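You operate a simulated robot arm through the tools that you are given. There is no shell and no other tool. Be economical: measure what you need, move in short steps, check, and stop when the job is done.

You run a simulated two-armed robot. Do the job below in one go: nothing can be reset, and whatever is moved stays where it is left.

TASK
Pick up the paste tub with the earliest date from the bay 42 of the mould rack with one hand, pass it to the other hand and put it on the second shelf from the bottom of the mould rack.
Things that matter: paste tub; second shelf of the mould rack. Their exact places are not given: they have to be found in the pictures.

The check looks at the end state, three seconds after you hand in, the way a careful person would. Anything else that was tipped, shoved, dropped, spilled or broken makes it a failure.

THE ROBOT
Two 7-joint arms with two-finger parallel grippers on one trunk, on a base that drives. Base frame: it is fixed to the floor where the robot stands at the start and does not move with it; the origin is under the middle of the robot, x ahead of it, y to its left, z up; the surface under the hand at the start is at about z = 930. Readings come in mm, rad, newtons and seconds.
The left shoulder is at the start at [50, 177, 1179], the right one opposite. With the tool pointing down near the work surface each hand reaches from about 200 to 700 mm from the robot's upright axis, wherever it stands, measured 20 degrees to its own side. Places, roughly: second shelf of the mould rack [500, -100, 600]. Payload 3.43 kg a hand.
Tool frame (each hand has its own): the origin (TCP) lies between the finger pads and is the grasp point; the fingertips stand 34 mm ahead of it; z points along the fingers, y is the line along which they close. The gripper opens to 128 mm. The fingers are 24 mm wide and 12 mm thick; the gripper's body (48 by 130 mm) begins 96 mm behind the TCP.
Orientation is told as [roll, pitch, yaw] about the base's x, y, z axes, in that order, counted from this pose: with the fingers straight down and closing along the base's y, the tool's x points along the base's -x, its y along +y and its z along -z.

THE INTERFACE
- The arms move only by the tool servo_tool. It takes "left_increments", "right_increments" or both (then of equal length, played together; a hand with none holds still); each is a list of rows, each an object of numbers (a shift or turn left out is 0, a gripper value left out holds the last): "x", "y", "z": the shift along the tool's x, y, z in units of 25 mm (1.0 is 25 mm); "rx", "ry", "rz": the turn, a rotation vector about the tool's x, y, z in units of 4 degrees (1.0 is 4 degrees); "hand": the opening, from 0 (shut) to 1 (fully open). In form: [{"x": .., "y": .., "z": .., "rx": .., "ry": .., "rz": .., "hand": ..}, ...]. A call has 1 to 20 rows; each row shifts and turns the commanded pose from where the row before left it, along the tool's axes as they then stand. A call with a number of a shift or a turn outside -1 to 1 is refused whole. Each row takes 0.2 s and may step no farther than 50 mm and 0.15 rad from the row before; otherwise, or with a gripper value out of range, the whole call is refused. A pose out of reach is approached as far as the arm can. The call stops where the force on the tool passes 40 N (or 10 N more than at its start, if that is more) or the arm is blocked; 0.2 s more then pass. The fingers move at their own pace (about 108 mm/s each) and stop on an object; they squeeze with about 37 N. The grip force told is the motor's: it shows also when the fingers shut on nothing. Time passes only in rows, and 0.2 s behind the last, so rows that do not move let the fingers close. It gives the time, the measured TCP pose, the force on the tool (base axes), the opening and the grip force at its end, in the units of the frame above (readings bear some noise), with the torque about the TCP (base axes, N m) and any sound that the robot's microphone picked up.
- Cameras (640 x 400 px; columns grow to the right, rows downward): "scene" is now at [142.6, -12.9, 1311.3]; the picture's right is [-0.17, -0.99, 0.00], its down [-0.81, 0.14, -0.57] and it looks along [0.56, -0.10, -0.82] (base axes); focal length 214 px, centre (320, 200). "left" rides on the left gripper at [76, 11, -160] in its tool frame; the picture's right is [-0.15, 0.99, 0.00], its down [-0.88, -0.13, -0.46] and it looks along [-0.45, -0.07, 0.89] (tool axes); focal length 234 px, centre (320, 200). "right" rides on the right gripper at [76, -11, -160] in its tool frame; the picture's right is [0.15, 0.99, 0.00], its down [-0.88, 0.13, -0.46] and it looks along [-0.45, 0.07, 0.89] (tool axes); focal length 234 px, centre (320, 200).
- camera(camera): a new picture of that camera. The clock stands still meanwhile.
- move_column(by): slides the trunk up (or, below 0, down) by that many mm; the arms and the scene camera ride with it, the base frame stays. It gives what a move gives, with no picture.
- roll_base(legs): drives the robot by 1 to 6 legs, each [ahead, turn to the left] in mm and rad, along the robot's own axes; the way and the turn of a leg run together, so that a leg with both is an arc; at most 1500 mm and 3.142 rad a leg. The arms and the cameras ride along, it lands a little off, and it stops where it bumps. It gives what a move gives.
- head_to(pan, tilt): turns the head with the scene camera to pan (to the left, within 1.396 rad either way) and tilt (down, from -0.506 to 1.204), counted from straight ahead of the robot. It gives what a move gives.
- locate(camera, pixels): for up to 12 pixels [column, row] of the newest picture of that camera ("zoom" is the newest enlarged one), the place [x, y, z] in the base frame of the surface seen there, good to about 3 mm. The clock stands still meanwhile.
- enlarge(camera, box): a new picture of the part [left, top, right, bottom] of that camera's present view, enlarged. The clock stands still meanwhile.
- job_done(): hands the job in; it is judged then, once.

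Keep the steps short. Do not move on a guess: measure, check each grasp and each placing, and mend mistakes. In all there are 80 turns and 78 pictures (those below and enlarged ones count). Leave the grippers open and the arms clear of the work at the hand-in unless told otherwise, and finish with a single line.

The tools are called after "Emit:" as a command line: name --argument value ..., lists and objects as JSON in quotes. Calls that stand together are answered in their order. servo_tool: Moves the arms, as the interface text tells. Its arguments: {"type":"object","properties":{"left_increments":{"type":"array","items":{"type":"object","properties":{"x":{"type":"number"},"y":{"type":"number"},"z":{"type":"number"},"rx":{"type":"number"},"ry":{"type":"number"},"rz":{"type":"number"},"hand":{"type":"number"}}}},"right_increments":{"type":"array","items":{"type":"object","properties":{"x":{"type":"number"},"y":{"type":"number"},"z":{"type":"number"},"rx":{"type":"number"},"ry":{"type":"number"},"rz":{"type":"number"},"hand":{"type":"number"}}}}},"required":[]} The other tools are called the same way: move_column (by) slides the trunk up or down; roll_base (legs) drives the base; head_to (pan, tilt) turns the head that bears the scene camera; camera (camera) takes a picture; locate (camera, pixels) gives the place of the surface under pixels of a picture; enlarge (camera, box) takes an enlarged picture of a part of a camera's view; job_done () hands the job in.

At the start:

```text
t: 0.0
left_tool_pos: [286.0, 104.5, 1129.1]
left_tcp_rot: [0.001, 0.002, 0.001]
left_contact_force: [-0.7, 0.8, -0.5]
left_ft_torque: [0.0, 0.02, 0.01]
left_width: 127.9
left_gripper_force: 0.0
right_tool_pos: [351.4, -124.5, 1000.5]
right_tcp_rot: [0.0, 0.0, 0.0]
right_contact_force: [0.1, 0.2, 1.0]
right_ft_torque: [-0.02, 0.0, 0.02]
right_width: 128.2
right_gripper_force: 0.1
trunk travel left (down, up): [-350.0, 51.0]
robot x, y, heading: [0.2, 1.8, -0.002]
head pan, tilt: [-0.173, 0.965]
```

scene: 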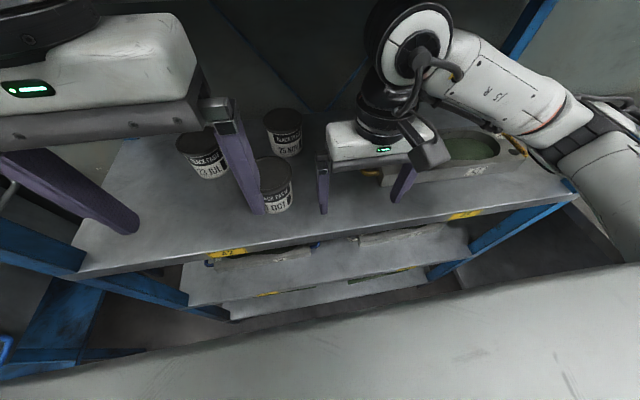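
right: 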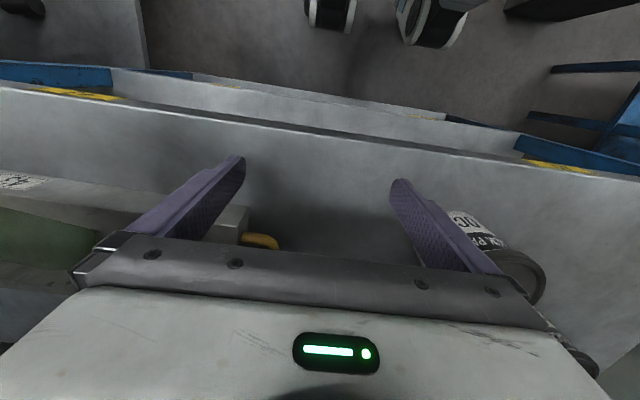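
left: 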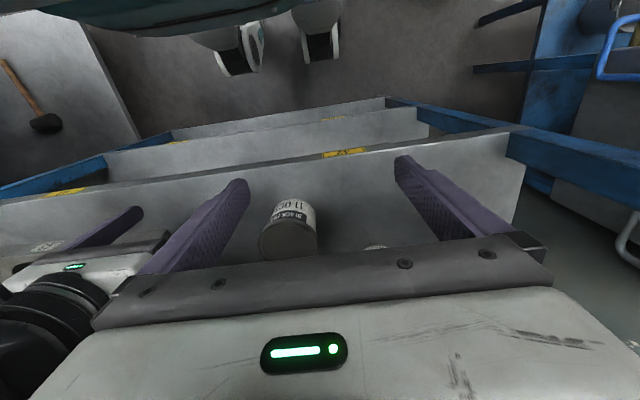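

I see three tubs on the top board; I enlarge to read the dates and the bay labels.

Emit:
enlarge --camera "scene" --box '[160, 90, 320, 270]'

Emit:
enlarge --camera "scene" --box '[180, 200, 500, 330]'

Emit:
locate --camera "scene" --pixels '[[197, 140], [284, 118], [273, 165], [228, 252], [464, 215], [240, 275], [400, 290], [330, 262], [275, 255], [400, 238], [230, 225], [150, 220]]'

```text
2.22 times, centred on (240, 180) of scene
```

zoom: 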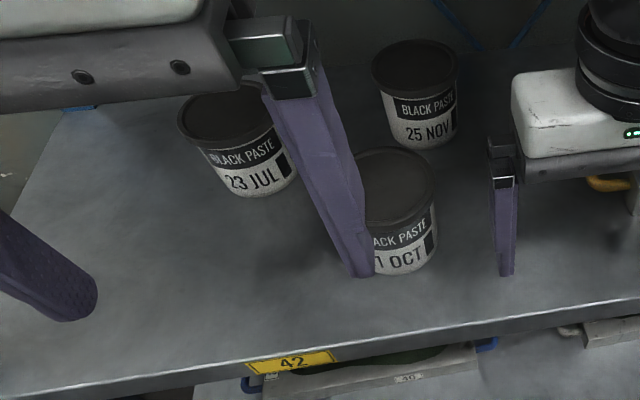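

```text
2.00 times, centred on (340, 265) of scene
```

zoom: 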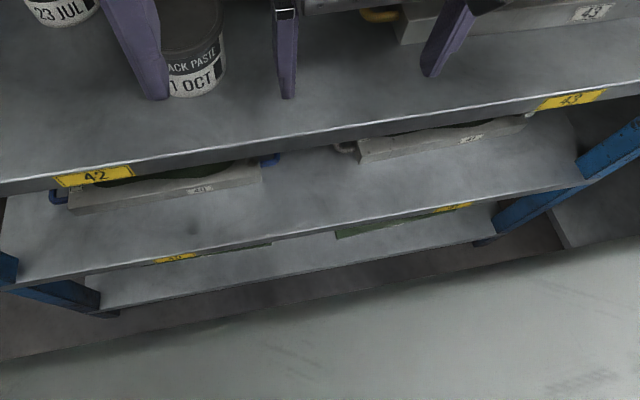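

```text
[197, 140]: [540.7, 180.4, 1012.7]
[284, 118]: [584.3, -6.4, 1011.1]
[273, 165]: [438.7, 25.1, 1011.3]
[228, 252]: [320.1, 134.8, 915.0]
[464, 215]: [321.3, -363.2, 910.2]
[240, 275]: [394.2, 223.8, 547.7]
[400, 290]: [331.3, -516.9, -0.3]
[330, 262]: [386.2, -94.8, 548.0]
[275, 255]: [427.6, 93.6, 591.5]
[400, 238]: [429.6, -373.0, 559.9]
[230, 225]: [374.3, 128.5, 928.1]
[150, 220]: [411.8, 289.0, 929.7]
```

The dates read 23 JUL, 25 NOV and "?1 OCT", so JUL is the earliest, at about (541, 180). The left arm still hides part of the board. I tilt the head up to look for other tubs and to check clearance behind.

Emit:
head_to --pan 0.25 --tilt 0.6

Emit:
camera --camera "scene"

```text
t: 0.9
left_tool_pos: [287.2, 104.2, 1129.7]
left_tcp_rot: [0.001, 0.001, 0.001]
left_contact_force: [0.5, -1.3, 0.5]
left_ft_torque: [0.0, 0.0, 0.01]
left_width: 128.1
left_gripper_force: 0.0
right_tool_pos: [351.4, -124.6, 1000.3]
right_tcp_rot: [0.0, 0.0, 0.001]
right_contact_force: [0.5, 0.4, 0.0]
right_ft_torque: [0.02, 0.01, 0.02]
right_width: 128.0
right_gripper_force: 0.1
trunk travel left (down, up): [-350.0, 51.0]
robot x, y, heading: [0.5, -2.3, -0.001]
head pan, tilt: [0.25, 0.6]
```

```text
72 pictures are left
```

scene: 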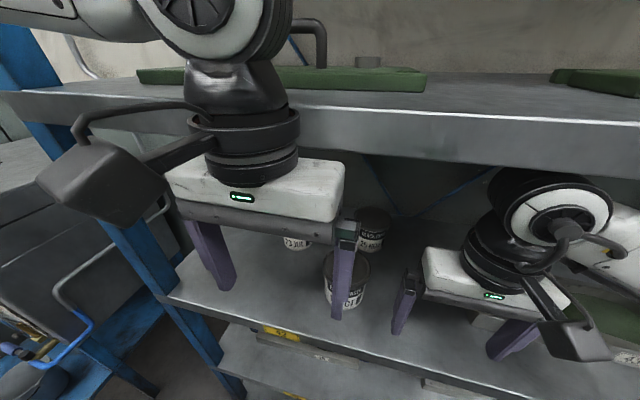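

There is another shelf above this one, so I measure its edge and underside.

Emit:
locate --camera "scene" --pixels '[[420, 115], [420, 145], [320, 108], [330, 138], [60, 100], [550, 120], [550, 165], [420, 152], [390, 90], [370, 160], [295, 240], [390, 190]]'

```text
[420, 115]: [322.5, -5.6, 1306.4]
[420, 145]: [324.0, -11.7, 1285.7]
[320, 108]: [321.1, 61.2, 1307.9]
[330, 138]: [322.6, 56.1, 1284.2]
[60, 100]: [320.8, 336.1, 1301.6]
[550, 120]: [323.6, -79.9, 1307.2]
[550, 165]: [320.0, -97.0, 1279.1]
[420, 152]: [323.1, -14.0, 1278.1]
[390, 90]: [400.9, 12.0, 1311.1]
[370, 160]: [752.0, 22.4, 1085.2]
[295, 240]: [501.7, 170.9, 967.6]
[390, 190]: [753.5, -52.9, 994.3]
```

The tub stands in a compartment (z 930 to 1278, front edge x≈321), so the left hand has to go in slanted. I drive back 150 mm for room, then bring the left hand forward and tilt it 45°.

Emit:
roll_base --legs '[[-150, 0]]'

Emit:
servo_tool --left_increments '[{"x": -1}, {"x": -1}, {"x": -1}, {"x": -1}, {"x": -1}, {"x": -0.6}, {"ry": -1}, {"ry": -1}, {"ry": -1}, {"ry": -1}, {"ry": -1}, {"ry": -1}, {"ry": -1}, {"ry": -1}, {"ry": -1}, {"ry": -1}, {"ry": -1}, {"ry": -0.25}]'

Emit:
camera --camera "left"

Emit:
camera --camera "scene"

```text
t: 2.2
left_tool_pos: [136.7, 104.8, 1130.4]
left_tcp_rot: [0.0, -0.003, 0.001]
left_contact_force: [-0.5, 0.8, 1.1]
left_ft_torque: [-0.02, -0.03, 0.02]
left_width: 128.0
left_gripper_force: 0.1
right_tool_pos: [201.2, -124.6, 1000.1]
right_tcp_rot: [0.001, 0.0, 0.002]
right_contact_force: [-0.2, -0.8, 0.1]
right_ft_torque: [0.01, 0.01, -0.02]
right_width: 127.7
right_gripper_force: 0.0
trunk travel left (down, up): [-350.0, 51.0]
robot x, y, heading: [-147.0, 1.0, -0.004]
head pan, tilt: [0.25, 0.6]
```

```text
t: 6.0
left_tool_pos: [243.0, 118.2, 1132.8]
left_tcp_rot: [-0.001, -0.788, 0.002]
left_contact_force: [0.0, -1.6, -0.1]
left_ft_torque: [0.02, -0.05, 0.06]
left_width: 127.9
left_gripper_force: 0.0
left hand out of reach, approached as far as the arm can: row 3, 4, 5, 6
right_tool_pos: [200.8, -125.5, 1000.2]
right_tcp_rot: [-0.001, 0.0, 0.0]
right_contact_force: [0.5, -0.5, 0.5]
right_ft_torque: [0.01, 0.03, 0.03]
right_width: 128.2
right_gripper_force: 0.1
trunk travel left (down, up): [-350.0, 51.0]
robot x, y, heading: [-148.7, 1.9, -0.0]
head pan, tilt: [0.25, 0.6]
```

```text
71 pictures are left
```

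left: 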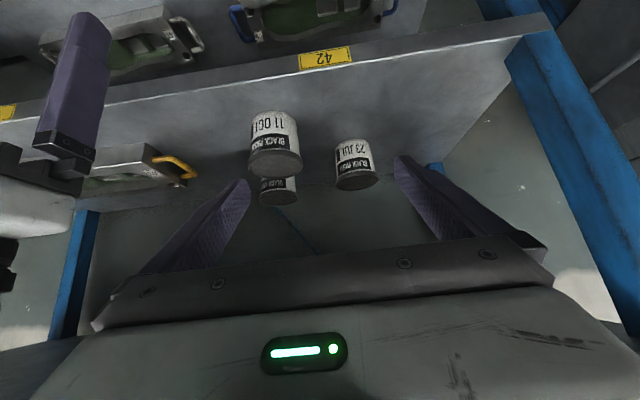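

```text
70 pictures are left
```

scene: 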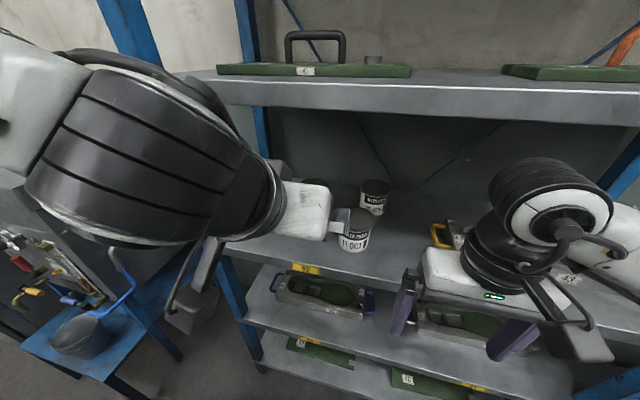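

All three tubs are clear in the left view: 11 OCT, 23 JUL at (355,165), and NOV behind. I measure the JUL tub.

Emit:
locate --camera "left" --pixels '[[355, 146], [340, 160], [369, 158], [356, 176], [345, 182], [370, 180], [335, 178], [376, 175], [350, 141], [275, 160], [280, 190], [354, 188]]'

Emit:
enlarge --camera "left" --box '[230, 90, 400, 220]'

```text
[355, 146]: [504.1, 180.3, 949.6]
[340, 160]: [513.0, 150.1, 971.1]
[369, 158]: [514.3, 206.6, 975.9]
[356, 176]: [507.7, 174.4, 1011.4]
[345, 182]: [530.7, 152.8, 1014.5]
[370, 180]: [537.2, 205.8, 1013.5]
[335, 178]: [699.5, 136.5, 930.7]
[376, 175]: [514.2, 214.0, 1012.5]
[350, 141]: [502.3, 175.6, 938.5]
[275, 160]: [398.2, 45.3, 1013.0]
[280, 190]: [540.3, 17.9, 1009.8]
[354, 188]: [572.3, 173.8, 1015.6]
```

```text
3.08 times, centred on (315, 155) of left
```

zoom: 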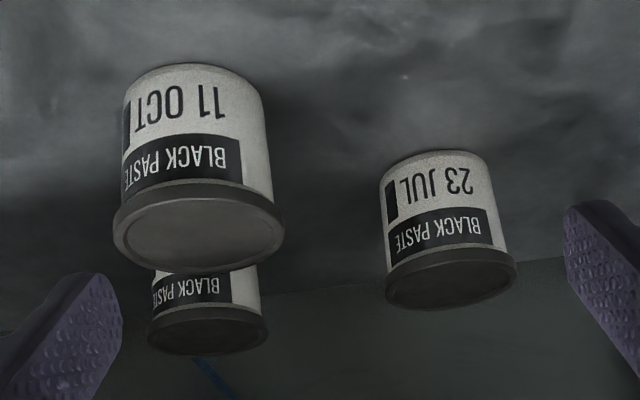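

JUL tub: centre about (541, 180), z 930–1014, body about 75 mm across. I move the left hand along its slanted line to a pre-grasp point, then check.

Emit:
servo_tool --left_increments '[{"x": -0.514, "y": 0.354, "z": 0.99}, {"x": -0.514, "y": 0.354, "z": 0.99}, {"x": -0.514, "y": 0.354, "z": 0.99}, {"x": -0.514, "y": 0.354, "z": 0.99}, {"x": -0.514, "y": 0.354, "z": 0.99}, {"x": -0.514, "y": 0.354, "z": 0.99}, {"x": -0.514, "y": 0.354, "z": 0.99}]'

Emit:
camera --camera "left"

Emit:
camera --camera "scene"

Emit:
locate --camera "left" --pixels '[[350, 176], [320, 190]]'

```text
t: 7.7
left_tool_pos: [430.5, 176.7, 1075.2]
left_tcp_rot: [0.002, -0.785, 0.0]
left_contact_force: [0.4, -0.4, 1.0]
left_ft_torque: [0.02, 0.0, -0.01]
left_width: 128.0
left_gripper_force: 0.0
right_tool_pos: [201.9, -125.4, 999.8]
right_tcp_rot: [-0.001, 0.0, -0.001]
right_contact_force: [0.9, 0.5, 0.4]
right_ft_torque: [0.01, 0.02, 0.02]
right_width: 128.0
right_gripper_force: 0.1
trunk travel left (down, up): [-350.0, 51.0]
robot x, y, heading: [-152.8, 0.3, 0.0]
head pan, tilt: [0.25, 0.6]
```

```text
68 pictures are left
```

left: 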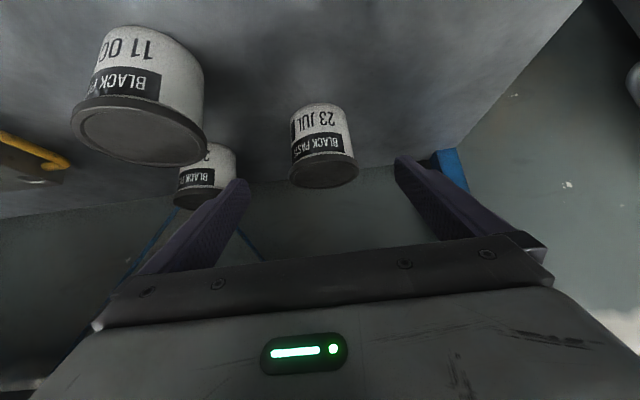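

```text
67 pictures are left
```

scene: 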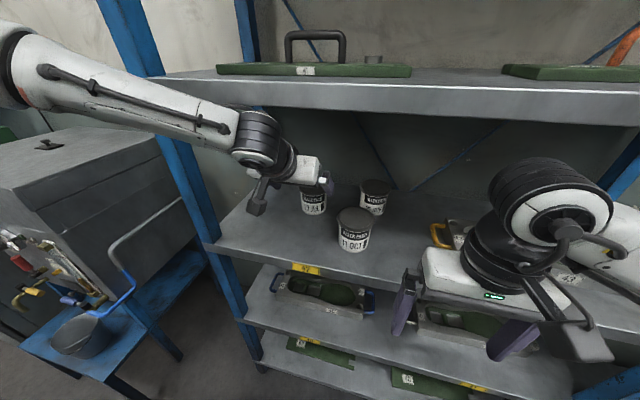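

```text
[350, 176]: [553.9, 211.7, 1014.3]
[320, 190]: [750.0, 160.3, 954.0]
```

Clear so far. I get the lid's edges to fix the centre.

Emit:
locate --camera "left" --pixels '[[294, 175], [354, 170], [324, 163], [326, 185], [324, 174], [320, 107], [292, 165], [356, 158], [322, 120]]'

```text
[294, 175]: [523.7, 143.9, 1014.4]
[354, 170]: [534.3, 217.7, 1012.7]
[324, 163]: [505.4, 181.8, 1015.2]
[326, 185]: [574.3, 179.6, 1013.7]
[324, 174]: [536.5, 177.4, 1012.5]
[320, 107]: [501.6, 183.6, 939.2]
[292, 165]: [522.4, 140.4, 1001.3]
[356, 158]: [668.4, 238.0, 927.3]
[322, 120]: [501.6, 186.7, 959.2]
```

Centre is (540,180). I go in along the slant to (535,180,968).

Emit:
servo_tool --left_increments '[{"z": 1, "y": 0.02}, {"z": 1, "y": 0.02}, {"z": 1, "y": 0.03}, {"z": 1, "y": 0.03}, {"z": 1, "y": 0.03}, {"z": 0.97, "x": 0.05}]'

Emit:
camera --camera "left"

Emit:
camera --camera "scene"

```text
t: 9.1
left_tool_pos: [510.5, 205.3, 982.5]
left_tcp_rot: [-0.003, -0.786, 0.0]
left_contact_force: [-0.2, -1.0, 0.9]
left_ft_torque: [-0.06, -0.03, -0.06]
left_width: 128.1
left_gripper_force: 0.0
left hand out of reach, approached as far as the arm can: row 5, 6
right_tool_pos: [202.3, -125.5, 1000.3]
right_tcp_rot: [-0.001, -0.001, 0.0]
right_contact_force: [-0.3, -0.3, 0.0]
right_ft_torque: [0.01, -0.03, -0.01]
right_width: 127.9
right_gripper_force: 0.1
trunk travel left (down, up): [-350.0, 51.0]
robot x, y, heading: [-151.1, 0.5, -0.002]
head pan, tilt: [0.25, 0.6]
```

```text
66 pictures are left
```

left: 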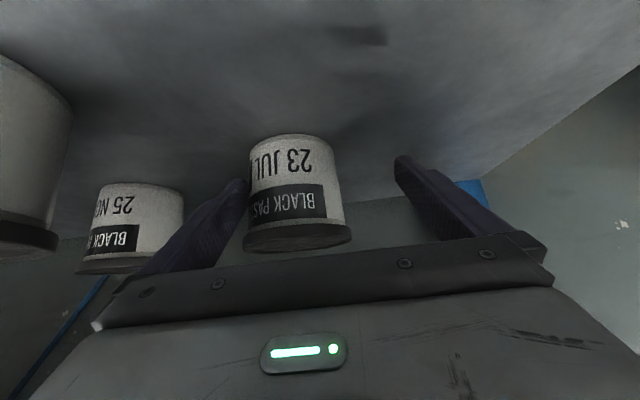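

```text
65 pictures are left
```

scene: 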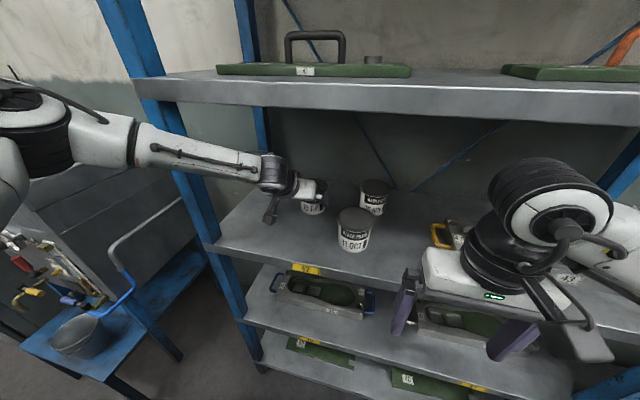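

The hand came up short at (510,205,982), out of reach but touching nothing. I pull straight back, re-centre, then drive the base forward 90 mm.

Emit:
servo_tool --left_increments '[{"x": 0.7, "z": -0.7}, {"x": 0.7, "z": -0.7}, {"x": 0.7, "z": -0.7}, {"x": 0.7, "z": -0.7}, {"y": -0.5}, {"y": -0.5}]'

Emit:
camera --camera "left"

```text
t: 10.4
left_tool_pos: [412.7, 180.0, 980.7]
left_tcp_rot: [-0.002, -0.785, 0.003]
left_contact_force: [0.5, 0.3, 0.2]
left_ft_torque: [0.0, 0.04, 0.02]
left_width: 128.0
left_gripper_force: 0.0
right_tool_pos: [201.4, -125.3, 1000.1]
right_tcp_rot: [0.0, 0.001, -0.001]
right_contact_force: [-0.1, 0.0, 0.5]
right_ft_torque: [-0.03, -0.01, 0.0]
right_width: 127.7
right_gripper_force: 0.1
trunk travel left (down, up): [-350.0, 51.0]
robot x, y, heading: [-151.4, 2.6, -0.0]
head pan, tilt: [0.25, 0.6]
```

```text
64 pictures are left
```

left: 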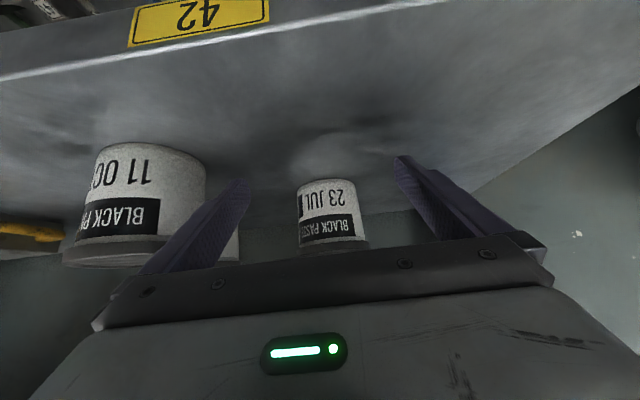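

Aligned at y=180. I drive forward 90 mm.

Emit:
roll_base --legs '[[90, 0]]'

Emit:
camera --camera "left"

```text
t: 11.6
left_tool_pos: [502.1, 182.1, 980.4]
left_tcp_rot: [-0.002, -0.784, 0.0]
left_contact_force: [0.9, 0.7, -0.3]
left_ft_torque: [-0.01, -0.02, -0.01]
left_width: 128.3
left_gripper_force: 0.1
right_tool_pos: [291.7, -125.2, 1001.2]
right_tcp_rot: [0.001, 0.003, 0.0]
right_contact_force: [0.4, 0.2, 0.0]
right_ft_torque: [0.0, 0.02, 0.02]
right_width: 128.1
right_gripper_force: 0.1
trunk travel left (down, up): [-350.0, 51.0]
robot x, y, heading: [-62.4, 1.0, 0.004]
head pan, tilt: [0.25, 0.6]
```

```text
63 pictures are left
```

left: 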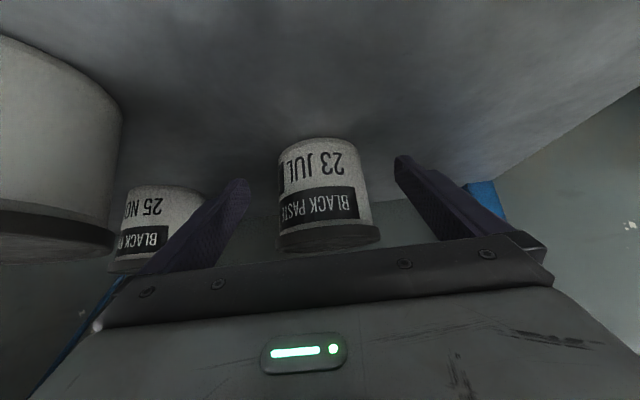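

Good. I move the last 34 mm to (536,181,969).

Emit:
servo_tool --left_increments '[{"x": -0.32, "z": 0.64, "y": -0.02}, {"x": -0.32, "z": 0.64, "y": -0.02}, {}]'

Emit:
camera --camera "left"

```text
t: 12.3
left_tool_pos: [533.3, 180.0, 968.1]
left_tcp_rot: [-0.002, -0.785, 0.001]
left_contact_force: [-0.2, 0.4, 0.0]
left_ft_torque: [-0.01, 0.0, 0.08]
left_width: 128.1
left_gripper_force: 0.0
right_tool_pos: [290.6, -124.8, 1000.5]
right_tcp_rot: [0.001, -0.002, -0.001]
right_contact_force: [0.4, 0.3, -0.7]
right_ft_torque: [-0.01, 0.0, -0.04]
right_width: 128.3
right_gripper_force: 0.1
trunk travel left (down, up): [-350.0, 51.0]
robot x, y, heading: [-57.3, -1.3, 0.005]
head pan, tilt: [0.25, 0.6]
```

```text
62 pictures are left
```

left: 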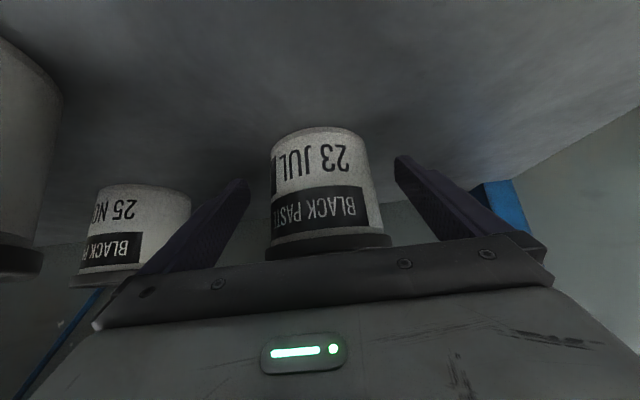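

The fingers straddle the JUL tub centrally. I close them.

Emit:
servo_tool --left_increments '[{"hand": 0.7}, {"hand": 0.6}, {"hand": 0.5}, {"hand": 0.3}, {"hand": 0.3}, {"hand": 0.3}]'

```text
t: 13.8
left_tool_pos: [533.9, 180.4, 967.4]
left_tcp_rot: [-0.001, -0.786, 0.001]
left_contact_force: [0.3, 0.6, 1.1]
left_ft_torque: [-0.13, -0.02, 0.03]
left_width: 80.9
left_gripper_force: 37.3
right_tool_pos: [291.4, -125.1, 999.0]
right_tcp_rot: [-0.001, 0.0, 0.0]
right_contact_force: [0.3, -0.5, -0.2]
right_ft_torque: [0.03, 0.01, 0.0]
right_width: 128.0
right_gripper_force: 0.1
trunk travel left (down, up): [-350.0, 51.0]
robot x, y, heading: [-59.5, 1.6, -0.001]
head pan, tilt: [0.25, 0.6]
```

Gripped at 80.9 mm and 37 N. I lift 30 mm and check.

Emit:
servo_tool --left_increments '[{"x": -0.283, "z": -0.283}, {"x": -0.283, "z": -0.283}, {"x": -0.283, "z": -0.283}]'

Emit:
camera --camera "left"

Emit:
enlarge --camera "scene" --box '[220, 130, 420, 290]'

```text
t: 14.6
left_tool_pos: [535.3, 180.2, 1000.4]
left_tcp_rot: [-0.003, -0.787, 0.0]
left_contact_force: [-1.4, 0.6, 1.2]
left_ft_torque: [-0.1, -0.11, -0.04]
left_width: 88.8
left_gripper_force: 37.1
right_tool_pos: [290.3, -125.7, 1001.4]
right_tcp_rot: [-0.001, 0.0, 0.001]
right_contact_force: [-1.0, 0.3, 0.4]
right_ft_torque: [0.02, 0.0, -0.02]
right_width: 127.8
right_gripper_force: 0.1
trunk travel left (down, up): [-350.0, 51.0]
robot x, y, heading: [-63.7, -2.0, 0.002]
head pan, tilt: [0.25, 0.6]
```

```text
61 pictures are left
```

left: 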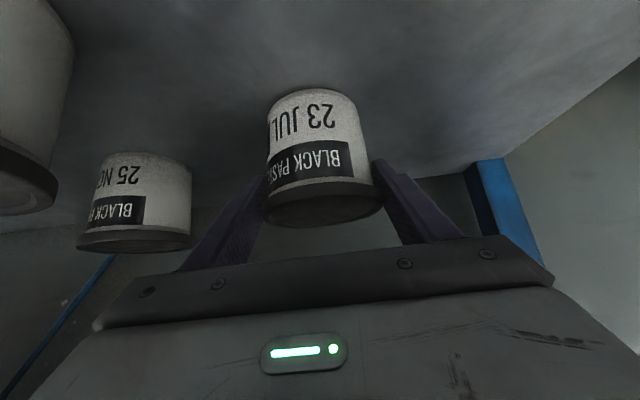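

```text
2.50 times, centred on (320, 210) of scene
```

zoom: 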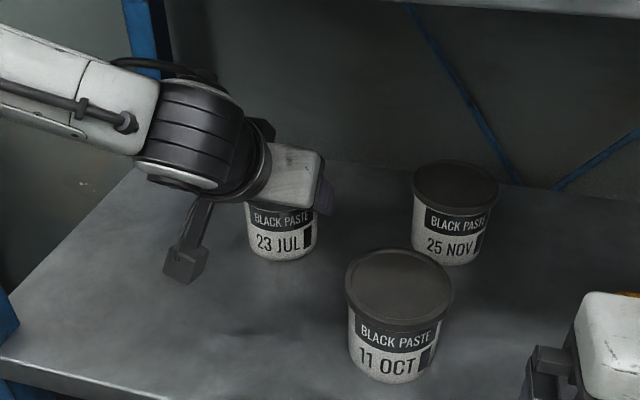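

The width rose to 88.8 mm, so the fingers slid up to the lid. I check where the tub is.

Emit:
locate --camera "left" --pixels '[[310, 92], [315, 115], [320, 205], [300, 215], [350, 210], [140, 240], [270, 205], [378, 195]]'

Emit:
enlarge --camera "left" --box '[220, 60, 440, 260]'

```text
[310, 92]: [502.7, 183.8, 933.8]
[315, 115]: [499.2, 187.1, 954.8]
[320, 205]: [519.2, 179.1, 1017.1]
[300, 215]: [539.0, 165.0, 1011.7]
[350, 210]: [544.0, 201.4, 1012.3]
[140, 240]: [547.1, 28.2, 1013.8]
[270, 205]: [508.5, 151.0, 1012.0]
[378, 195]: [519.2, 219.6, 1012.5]
```

```text
2.00 times, centred on (330, 160) of left
```

zoom: 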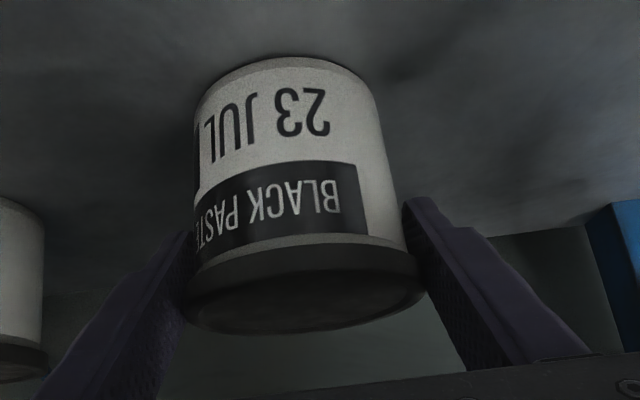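

The tub is still standing on the board and the pads are now around its lid. I try a very slow 8 mm lift and watch the force.

Emit:
servo_tool --left_increments '[{"hand": 0.0}, {"x": -0.057, "z": -0.057}, {"x": -0.057, "z": -0.057}, {"x": -0.057, "z": -0.057}, {"x": -0.057, "z": -0.057}]'

Emit:
camera --camera "left"

Emit:
locate --camera "left" --pixels '[[320, 205], [300, 210], [350, 205], [315, 115]]'

```text
t: 15.8
left_tool_pos: [533.9, 182.3, 1002.8]
left_tcp_rot: [0.002, -0.777, 0.001]
left_contact_force: [-0.3, -1.0, -4.3]
left_ft_torque: [0.03, 0.02, -0.02]
left_width: 89.0
left_gripper_force: 37.0
right_tool_pos: [290.4, -124.9, 1000.2]
right_tcp_rot: [0.0, -0.001, -0.001]
right_contact_force: [-0.6, 0.7, 0.7]
right_ft_torque: [-0.01, 0.05, 0.0]
right_width: 128.0
right_gripper_force: 0.0
trunk travel left (down, up): [-350.0, 51.0]
robot x, y, heading: [-58.0, -0.2, -0.002]
head pan, tilt: [0.25, 0.6]
```

```text
58 pictures are left
```

left: 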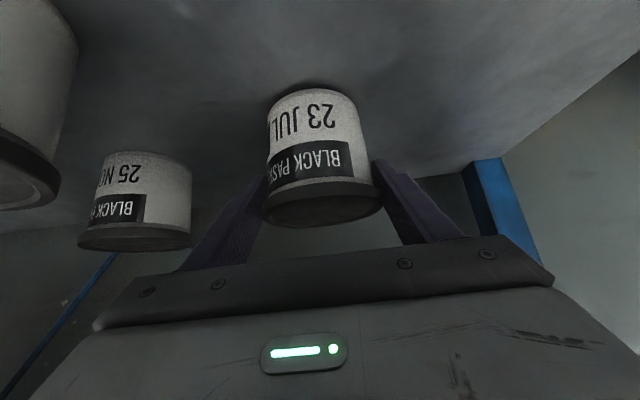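

```text
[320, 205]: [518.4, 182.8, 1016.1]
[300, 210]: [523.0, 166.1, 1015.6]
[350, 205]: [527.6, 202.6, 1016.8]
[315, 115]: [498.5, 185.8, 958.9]
```

The lid rose with the hand and the force reads −4.3 N, so it appears to be lifting. I continue slowly by 12 mm.

Emit:
servo_tool --left_increments '[{"x": -0.085, "z": -0.085}, {"x": -0.085, "z": -0.085}, {"x": -0.085, "z": -0.085}, {"x": -0.085, "z": -0.085}, {}]'

Emit:
camera --camera "left"

Emit:
locate --camera "left" --pixels '[[320, 205], [300, 210], [350, 205], [315, 115], [310, 94]]'

```text
t: 16.9
left_tool_pos: [526.7, 182.2, 1001.0]
left_tcp_rot: [0.008, -0.753, -0.01]
left_contact_force: [1.8, -0.4, 0.7]
left_ft_torque: [-0.06, -0.32, 0.01]
left_width: 88.8
left_gripper_force: 37.6
right_tool_pos: [289.9, -123.0, 999.1]
right_tcp_rot: [-0.001, 0.0, 0.0]
right_contact_force: [0.8, -0.2, -1.1]
right_ft_torque: [-0.01, 0.0, 0.0]
right_width: 127.9
right_gripper_force: 0.2
trunk travel left (down, up): [-350.0, 51.0]
robot x, y, heading: [-61.5, 4.7, 0.007]
head pan, tilt: [0.25, 0.6]
```

```text
57 pictures are left
```

left: 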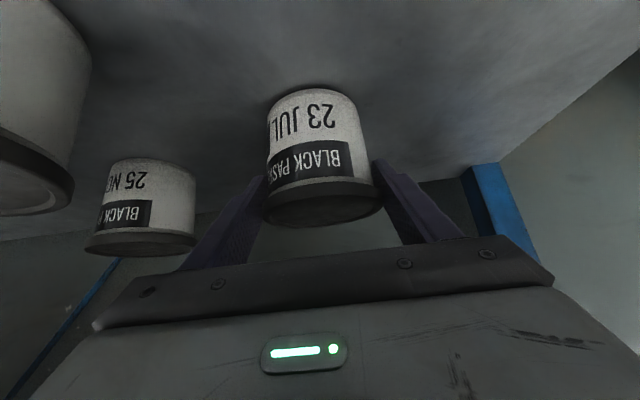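

```text
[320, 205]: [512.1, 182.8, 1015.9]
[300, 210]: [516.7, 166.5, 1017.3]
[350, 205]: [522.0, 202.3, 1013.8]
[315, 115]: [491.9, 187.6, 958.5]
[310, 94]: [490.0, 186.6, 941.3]
```

The hand isn't rising as commanded (z 1001 and the pitch is sagging), so something upstream may be touching. I look with the scene camera.

Emit:
head_to --pan 0.55 --tilt 0.45

Emit:
camera --camera "scene"

```text
t: 17.8
left_tool_pos: [527.0, 182.4, 1001.4]
left_tcp_rot: [0.007, -0.75, -0.01]
left_contact_force: [1.8, 1.2, -0.4]
left_ft_torque: [-0.06, -0.34, -0.02]
left_width: 88.8
left_gripper_force: 36.5
right_tool_pos: [290.8, -123.8, 1000.9]
right_tcp_rot: [-0.001, -0.001, -0.001]
right_contact_force: [-0.1, 0.1, 0.3]
right_ft_torque: [0.03, -0.02, 0.0]
right_width: 128.0
right_gripper_force: 0.2
trunk travel left (down, up): [-350.0, 51.0]
robot x, y, heading: [-62.8, 0.6, 0.001]
head pan, tilt: [0.55, 0.45]
```

```text
56 pictures are left
```

scene: 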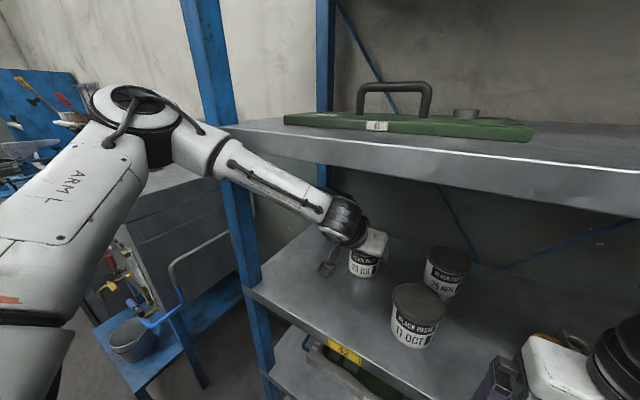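

Emit:
locate --camera "scene" --pixels '[[160, 160], [200, 140], [240, 155], [280, 175], [320, 195], [345, 215], [240, 130], [250, 150], [330, 175], [370, 235], [325, 268]]'

Emit:
enlarge --camera "scene" --box '[180, 90, 400, 290]'

```text
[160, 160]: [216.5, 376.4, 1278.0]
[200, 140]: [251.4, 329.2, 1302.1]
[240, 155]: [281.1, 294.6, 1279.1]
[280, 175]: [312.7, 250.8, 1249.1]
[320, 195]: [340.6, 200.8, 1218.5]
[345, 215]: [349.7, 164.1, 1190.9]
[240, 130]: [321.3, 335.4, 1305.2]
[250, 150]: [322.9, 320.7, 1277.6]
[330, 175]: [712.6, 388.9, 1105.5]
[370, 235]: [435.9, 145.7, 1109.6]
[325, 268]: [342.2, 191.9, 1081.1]
```

```text
2.00 times, centred on (290, 190) of scene
```

zoom: 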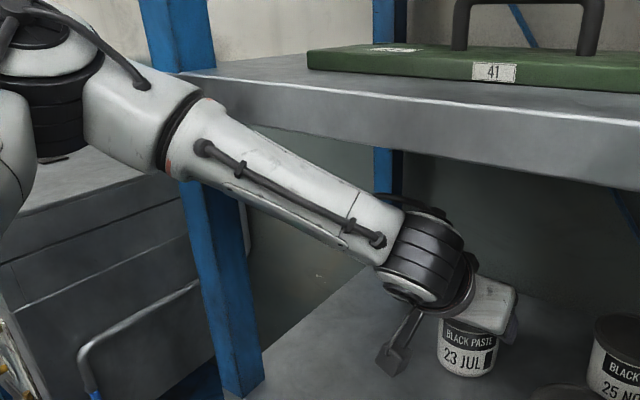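

The forearm is touching the upper shelf's edge. I lower the command again to seat the tub and then open.

Emit:
servo_tool --left_increments '[{"x": 0.17, "z": 0.17}, {"x": 0.17, "z": 0.17}, {"x": 0.17, "z": 0.17}, {}]'

Emit:
camera --camera "left"

Emit:
locate --camera "left" --pixels '[[320, 205], [300, 210], [350, 205], [315, 115], [310, 94]]'

```text
t: 18.8
left_tool_pos: [534.9, 179.8, 1003.5]
left_tcp_rot: [-0.004, -0.789, 0.003]
left_contact_force: [-1.4, -0.2, -5.2]
left_ft_torque: [-0.02, 0.03, -0.04]
left_width: 88.7
left_gripper_force: 37.1
right_tool_pos: [291.0, -123.8, 1001.6]
right_tcp_rot: [-0.001, 0.0, 0.001]
right_contact_force: [-0.2, 0.0, 0.2]
right_ft_torque: [0.01, -0.02, 0.0]
right_width: 128.0
right_gripper_force: 0.1
trunk travel left (down, up): [-350.0, 51.0]
robot x, y, heading: [-58.8, 0.0, -0.003]
head pan, tilt: [0.55, 0.45]
```

```text
54 pictures are left
```

left: 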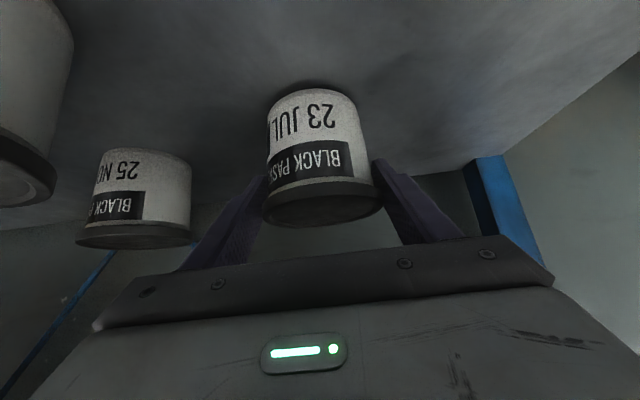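

```text
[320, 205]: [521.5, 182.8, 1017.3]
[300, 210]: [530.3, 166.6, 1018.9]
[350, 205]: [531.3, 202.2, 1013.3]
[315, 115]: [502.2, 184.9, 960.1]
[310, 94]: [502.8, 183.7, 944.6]
```

The tub is now held by the lid: force −5.2 N, about 3 mm off the board. I pull it straight out with a slight rise, three rows first.

Emit:
servo_tool --left_increments '[{"x": 0.3, "z": -0.4}, {"x": 0.6, "z": -0.75}, {"x": 0.6, "z": -0.75}, {}]'

Emit:
camera --camera "left"

```text
t: 19.8
left_tool_pos: [476.9, 182.5, 1008.1]
left_tcp_rot: [-0.004, -0.784, 0.002]
left_contact_force: [0.5, 0.2, -5.0]
left_ft_torque: [0.01, 0.02, 0.01]
left_width: 88.8
left_gripper_force: 37.5
right_tool_pos: [291.8, -124.3, 999.9]
right_tcp_rot: [-0.001, 0.0, -0.001]
right_contact_force: [0.2, 0.3, 0.0]
right_ft_torque: [-0.01, -0.01, 0.01]
right_width: 127.8
right_gripper_force: 0.2
trunk travel left (down, up): [-350.0, 51.0]
robot x, y, heading: [-60.0, -2.9, 0.004]
head pan, tilt: [0.55, 0.45]
```

```text
53 pictures are left
```

left: 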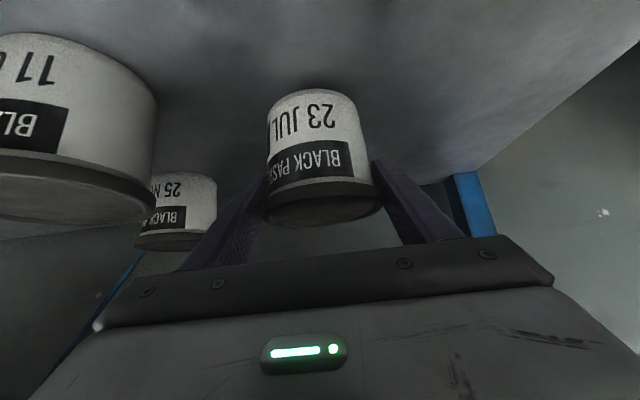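

Moving well (5 N load, 8 mm clearance). I raise it another 10 mm and drive back 400 mm out of the rack.

Emit:
servo_tool --left_increments '[{"x": -0.14, "z": -0.14}, {"x": -0.14, "z": -0.14}]'

Emit:
roll_base --legs '[[-200, 0], [-200, 0]]'

Emit:
head_to --pan 0.0 --tilt 0.7

Emit:
camera --camera "scene"

```text
t: 20.4
left_tool_pos: [473.6, 181.1, 1018.4]
left_tcp_rot: [-0.002, -0.783, 0.003]
left_contact_force: [-0.5, -0.3, -5.4]
left_ft_torque: [0.0, 0.0, 0.01]
left_width: 88.9
left_gripper_force: 37.3
right_tool_pos: [291.1, -125.0, 999.7]
right_tcp_rot: [0.001, -0.001, 0.001]
right_contact_force: [-0.7, 0.0, -0.3]
right_ft_torque: [0.01, 0.0, 0.0]
right_width: 128.1
right_gripper_force: 0.1
trunk travel left (down, up): [-350.0, 51.0]
robot x, y, heading: [-62.7, -3.0, -0.001]
head pan, tilt: [0.55, 0.45]
```

```text
t: 23.1
left_tool_pos: [71.5, 182.3, 1019.0]
left_tcp_rot: [-0.002, -0.786, 0.006]
left_contact_force: [-1.1, -0.9, -4.5]
left_ft_torque: [-0.01, 0.02, 0.0]
left_width: 88.9
left_gripper_force: 36.9
right_tool_pos: [-110.8, -124.6, 1000.7]
right_tcp_rot: [0.0, 0.001, 0.005]
right_contact_force: [-0.3, 0.1, 0.0]
right_ft_torque: [0.02, 0.0, 0.0]
right_width: 128.0
right_gripper_force: 0.1
trunk travel left (down, up): [-350.0, 51.0]
robot x, y, heading: [-460.3, -3.0, 0.005]
head pan, tilt: [0.55, 0.45]
```

```text
t: 24.1
left_tool_pos: [73.8, 182.6, 1018.4]
left_tcp_rot: [-0.004, -0.783, 0.006]
left_contact_force: [-0.3, -0.1, -5.3]
left_ft_torque: [0.01, 0.02, 0.02]
left_width: 89.0
left_gripper_force: 37.2
right_tool_pos: [-108.4, -124.1, 998.5]
right_tcp_rot: [0.0, -0.002, 0.006]
right_contact_force: [-1.2, -0.6, 0.4]
right_ft_torque: [0.01, -0.02, -0.01]
right_width: 128.1
right_gripper_force: 0.1
trunk travel left (down, up): [-350.0, 51.0]
robot x, y, heading: [-456.8, -3.5, 0.004]
head pan, tilt: [0.0, 0.7]
```

```text
52 pictures are left
```

scene: 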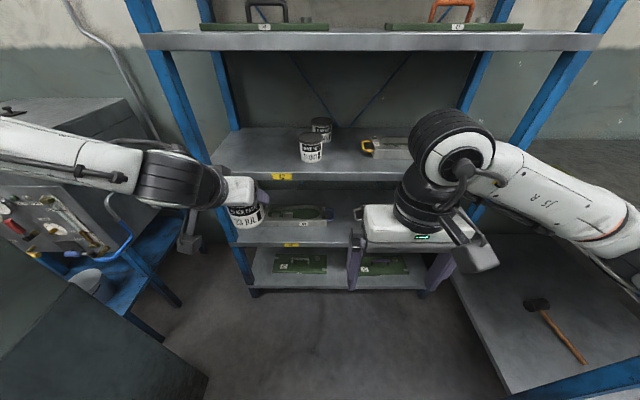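

Good overview: bottom shelf, second shelf with a free middle, third shelf where the tubs stand. I bring the left hand to the middle and yaw it −45°, keeping the tub upright.

Emit:
servo_tool --left_increments '[{"y": -0.87, "x": 0.085, "z": -0.085}, {"y": -0.87, "x": 0.085, "z": -0.085}, {"y": -0.87, "x": 0.085, "z": -0.085}, {"y": -0.87, "x": 0.085, "z": -0.085}, {"y": -0.87, "x": 0.085, "z": -0.085}, {"y": -0.87, "x": 0.085, "z": -0.085}, {"y": -0.87, "x": 0.085, "z": -0.085}, {"rx": 0.707, "rz": 0.707}, {"rx": 0.707, "rz": 0.707}, {"rx": 0.707, "rz": 0.707}, {"rx": 0.707, "rz": 0.707}, {"rx": 0.707, "rz": 0.707}, {"rx": 0.707, "rz": 0.707}, {"rx": 0.707, "rz": 0.707}, {"rx": 0.707, "rz": 0.707}, {"rx": 0.707, "rz": 0.707}, {"rx": 0.707, "rz": 0.707}, {"rx": 0.707, "rz": 0.707}, {"rx": 0.177, "rz": 0.177}]'

Emit:
camera --camera "scene"

```text
t: 28.1
left_tool_pos: [43.0, 109.0, 1037.2]
left_tcp_rot: [-0.002, -0.786, -0.779]
left_contact_force: [-0.1, -0.8, -4.7]
left_ft_torque: [0.05, 0.04, -0.02]
left_width: 88.9
left_gripper_force: 37.0
left hand out of reach, approached as far as the arm can: row 3, 4, 5, 6, 7
right_tool_pos: [-108.8, -124.4, 1000.5]
right_tcp_rot: [-0.001, 0.001, 0.006]
right_contact_force: [0.8, 0.4, -0.5]
right_ft_torque: [-0.01, 0.02, 0.01]
right_width: 127.9
right_gripper_force: 0.0
trunk travel left (down, up): [-350.0, 51.0]
robot x, y, heading: [-457.1, -3.2, 0.005]
head pan, tilt: [0.0, 0.7]
```

```text
51 pictures are left
```

scene: 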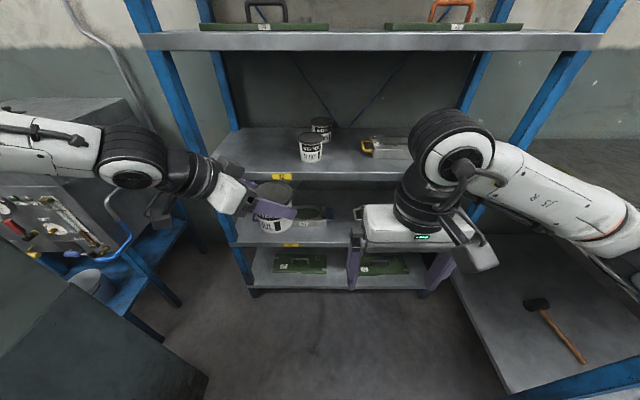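

Upright and yawed. I shift it a further 90 mm to the right.

Emit:
servo_tool --left_increments '[{"x": -0.45, "y": -0.64, "z": 0.45}, {"x": -0.45, "y": -0.64, "z": 0.45}, {"x": -0.45, "y": -0.64, "z": 0.45}, {"x": -0.45, "y": -0.64, "z": 0.45}]'

Emit:
camera --camera "scene"

```text
t: 29.1
left_tool_pos: [45.5, 18.9, 1036.9]
left_tcp_rot: [-0.002, -0.785, -0.778]
left_contact_force: [-0.2, 0.4, -4.5]
left_ft_torque: [0.04, 0.06, 0.03]
left_width: 88.3
left_gripper_force: 37.6
right_tool_pos: [-109.2, -125.3, 1000.3]
right_tcp_rot: [-0.001, -0.001, 0.006]
right_contact_force: [0.4, -0.5, -0.3]
right_ft_torque: [0.01, 0.0, 0.0]
right_width: 127.9
right_gripper_force: 0.1
trunk travel left (down, up): [-350.0, 51.0]
robot x, y, heading: [-462.0, -1.7, 0.005]
head pan, tilt: [0.0, 0.7]
```

```text
50 pictures are left
```

scene: 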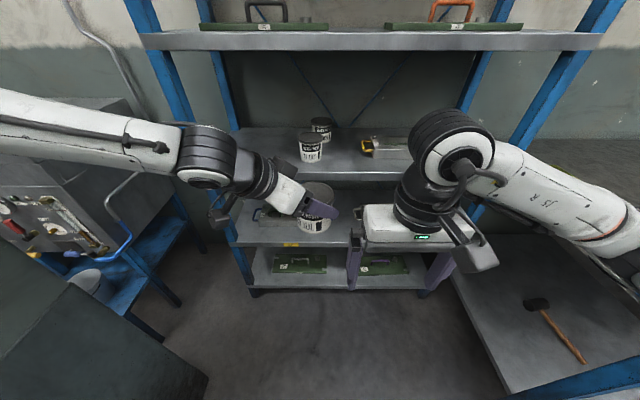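

The tub centre is now about (49,15), bottom z≈967. I turn the right hand: a small shift, yaw +45°, then tilt 75° so it points forward-left and slightly down.

Emit:
servo_tool --right_increments '[{"x": -0.8, "y": -0.4}, {"x": -0.8, "y": -0.4}, {"rz": -1}, {"rz": -1}, {"rz": -1}, {"rz": -1}, {"rz": -1}, {"rz": -1}, {"rz": -1}, {"rz": -1}, {"rz": -1}, {"rz": -1}, {"rz": -1}, {"rz": -0.25}]'

Emit:
servo_tool --right_increments '[{"ry": -1}, {"ry": -1}, {"ry": -1}, {"ry": -1}, {"ry": -1}, {"ry": -1}, {"ry": -1}, {"ry": -1}, {"ry": -1}, {"ry": -1}, {"ry": -1}, {"ry": -1}, {"ry": -1}, {"ry": -1}, {"ry": -1}, {"ry": -1}, {"ry": -1}, {"ry": -1}, {"ry": -0.75}]'

Emit:
camera --camera "scene"

Emit:
camera --camera "right"

```text
t: 32.1
left_tool_pos: [43.1, 19.5, 1037.4]
left_tcp_rot: [-0.002, -0.786, -0.78]
left_contact_force: [-0.3, 0.0, -5.1]
left_ft_torque: [0.02, 0.03, 0.0]
left_width: 89.2
left_gripper_force: 37.1
right_tool_pos: [-69.3, -144.1, 1000.3]
right_tcp_rot: [-0.001, -0.001, 0.793]
right_contact_force: [0.4, -0.1, -0.7]
right_ft_torque: [-0.02, 0.03, 0.01]
right_width: 127.8
right_gripper_force: 0.1
trunk travel left (down, up): [-350.0, 51.0]
robot x, y, heading: [-460.0, -0.1, 0.008]
head pan, tilt: [0.0, 0.7]
```

```text
t: 36.1
left_tool_pos: [43.7, 21.4, 1037.7]
left_tcp_rot: [0.0, -0.785, -0.777]
left_contact_force: [0.5, 0.2, -4.3]
left_ft_torque: [0.01, 0.02, 0.04]
left_width: 88.8
left_gripper_force: 37.4
right_tool_pos: [-54.2, -146.6, 998.5]
right_tcp_rot: [-0.004, -1.309, 0.795]
right_contact_force: [0.8, 0.1, 0.6]
right_ft_torque: [-0.01, 0.0, 0.01]
right_width: 128.2
right_gripper_force: 0.0
right hand out of reach, approached as far as the arm can: row 12, 13, 14
trunk travel left (down, up): [-350.0, 51.0]
robot x, y, heading: [-464.7, -1.1, -0.0]
head pan, tilt: [0.0, 0.7]
```

```text
49 pictures are left
```

scene: 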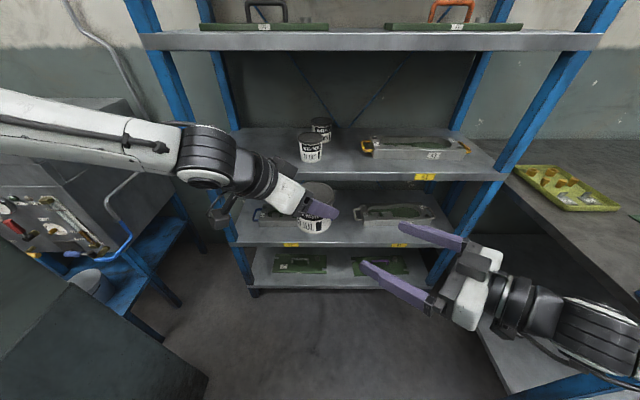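

```text
48 pictures are left
```

right: 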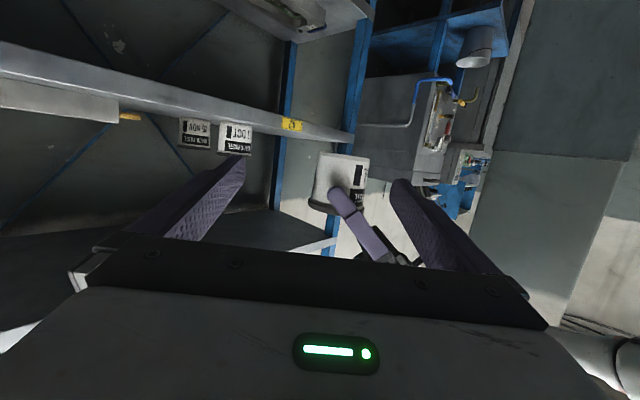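

Orientation reached. I measure the held tub from both cameras.

Emit:
enlarge --camera "scene" --box '[230, 140, 370, 260]'

Emit:
locate --camera "zoom" --pixels '[[410, 205], [355, 215], [465, 225], [400, 195], [380, 410], [330, 400]]'

Emit:
locate --camera "right" --pixels '[[345, 154], [320, 155], [366, 160], [314, 190], [320, 207], [330, 170]]'

```text
3.33 times, centred on (300, 200) of scene
```

zoom: 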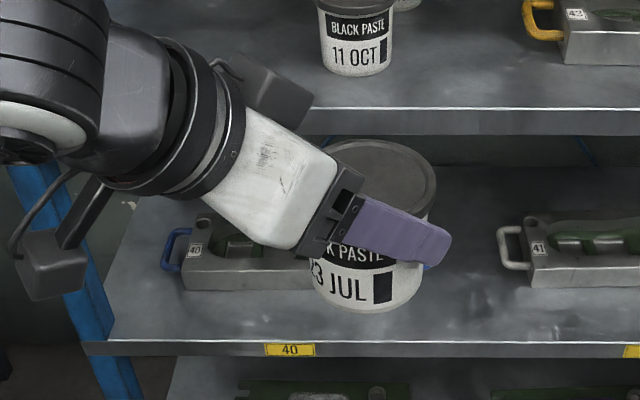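

```text
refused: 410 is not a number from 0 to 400
```

```text
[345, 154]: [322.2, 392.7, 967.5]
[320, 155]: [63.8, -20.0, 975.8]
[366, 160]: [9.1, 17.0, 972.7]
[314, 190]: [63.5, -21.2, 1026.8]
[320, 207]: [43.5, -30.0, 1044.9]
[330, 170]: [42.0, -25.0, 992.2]
```

The measurements agree: tub axis at (49,15), z 966–1050, lid underside about 1031. I move the right hand to a pre-grasp point 130 mm back along its axis.

Emit:
servo_tool --right_increments '[{"x": -0.614, "y": 0.397, "z": 0.476}, {"x": -0.614, "y": 0.397, "z": 0.476}, {"x": -0.614, "y": 0.397, "z": 0.476}, {"x": -0.614, "y": 0.397, "z": 0.476}]'

Emit:
camera --camera "right"

Emit:
enlarge --camera "scene" --box '[200, 130, 520, 330]'

```text
t: 37.1
left_tool_pos: [44.4, 20.0, 1036.8]
left_tcp_rot: [-0.002, -0.786, -0.781]
left_contact_force: [0.4, 0.4, -5.2]
left_ft_torque: [-0.01, 0.0, 0.01]
left_width: 89.1
left_gripper_force: 37.3
right_tool_pos: [-33.2, -74.3, 1043.3]
right_tcp_rot: [-0.002, -1.31, 0.792]
right_contact_force: [0.1, -0.6, 0.1]
right_ft_torque: [0.01, 0.01, 0.0]
right_width: 127.8
right_gripper_force: 0.0
right hand out of reach, approached as far as the arm can: row 3
trunk travel left (down, up): [-350.0, 51.0]
robot x, y, heading: [-461.0, -1.8, 0.01]
head pan, tilt: [0.0, 0.7]
```

```text
46 pictures are left
```

right: 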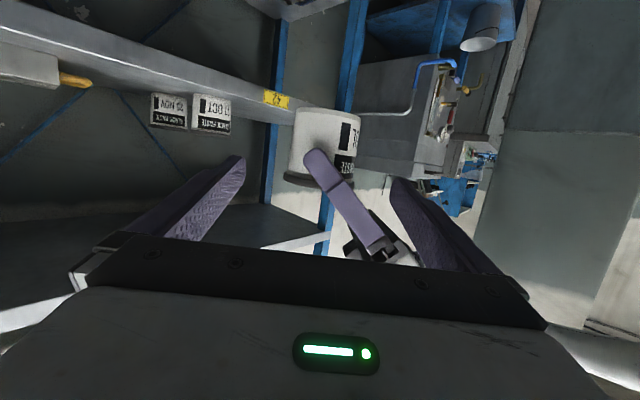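

```text
2.00 times, centred on (360, 230) of scene
```

zoom: 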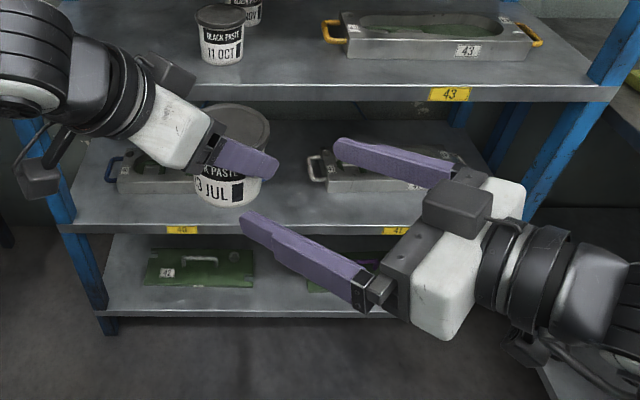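

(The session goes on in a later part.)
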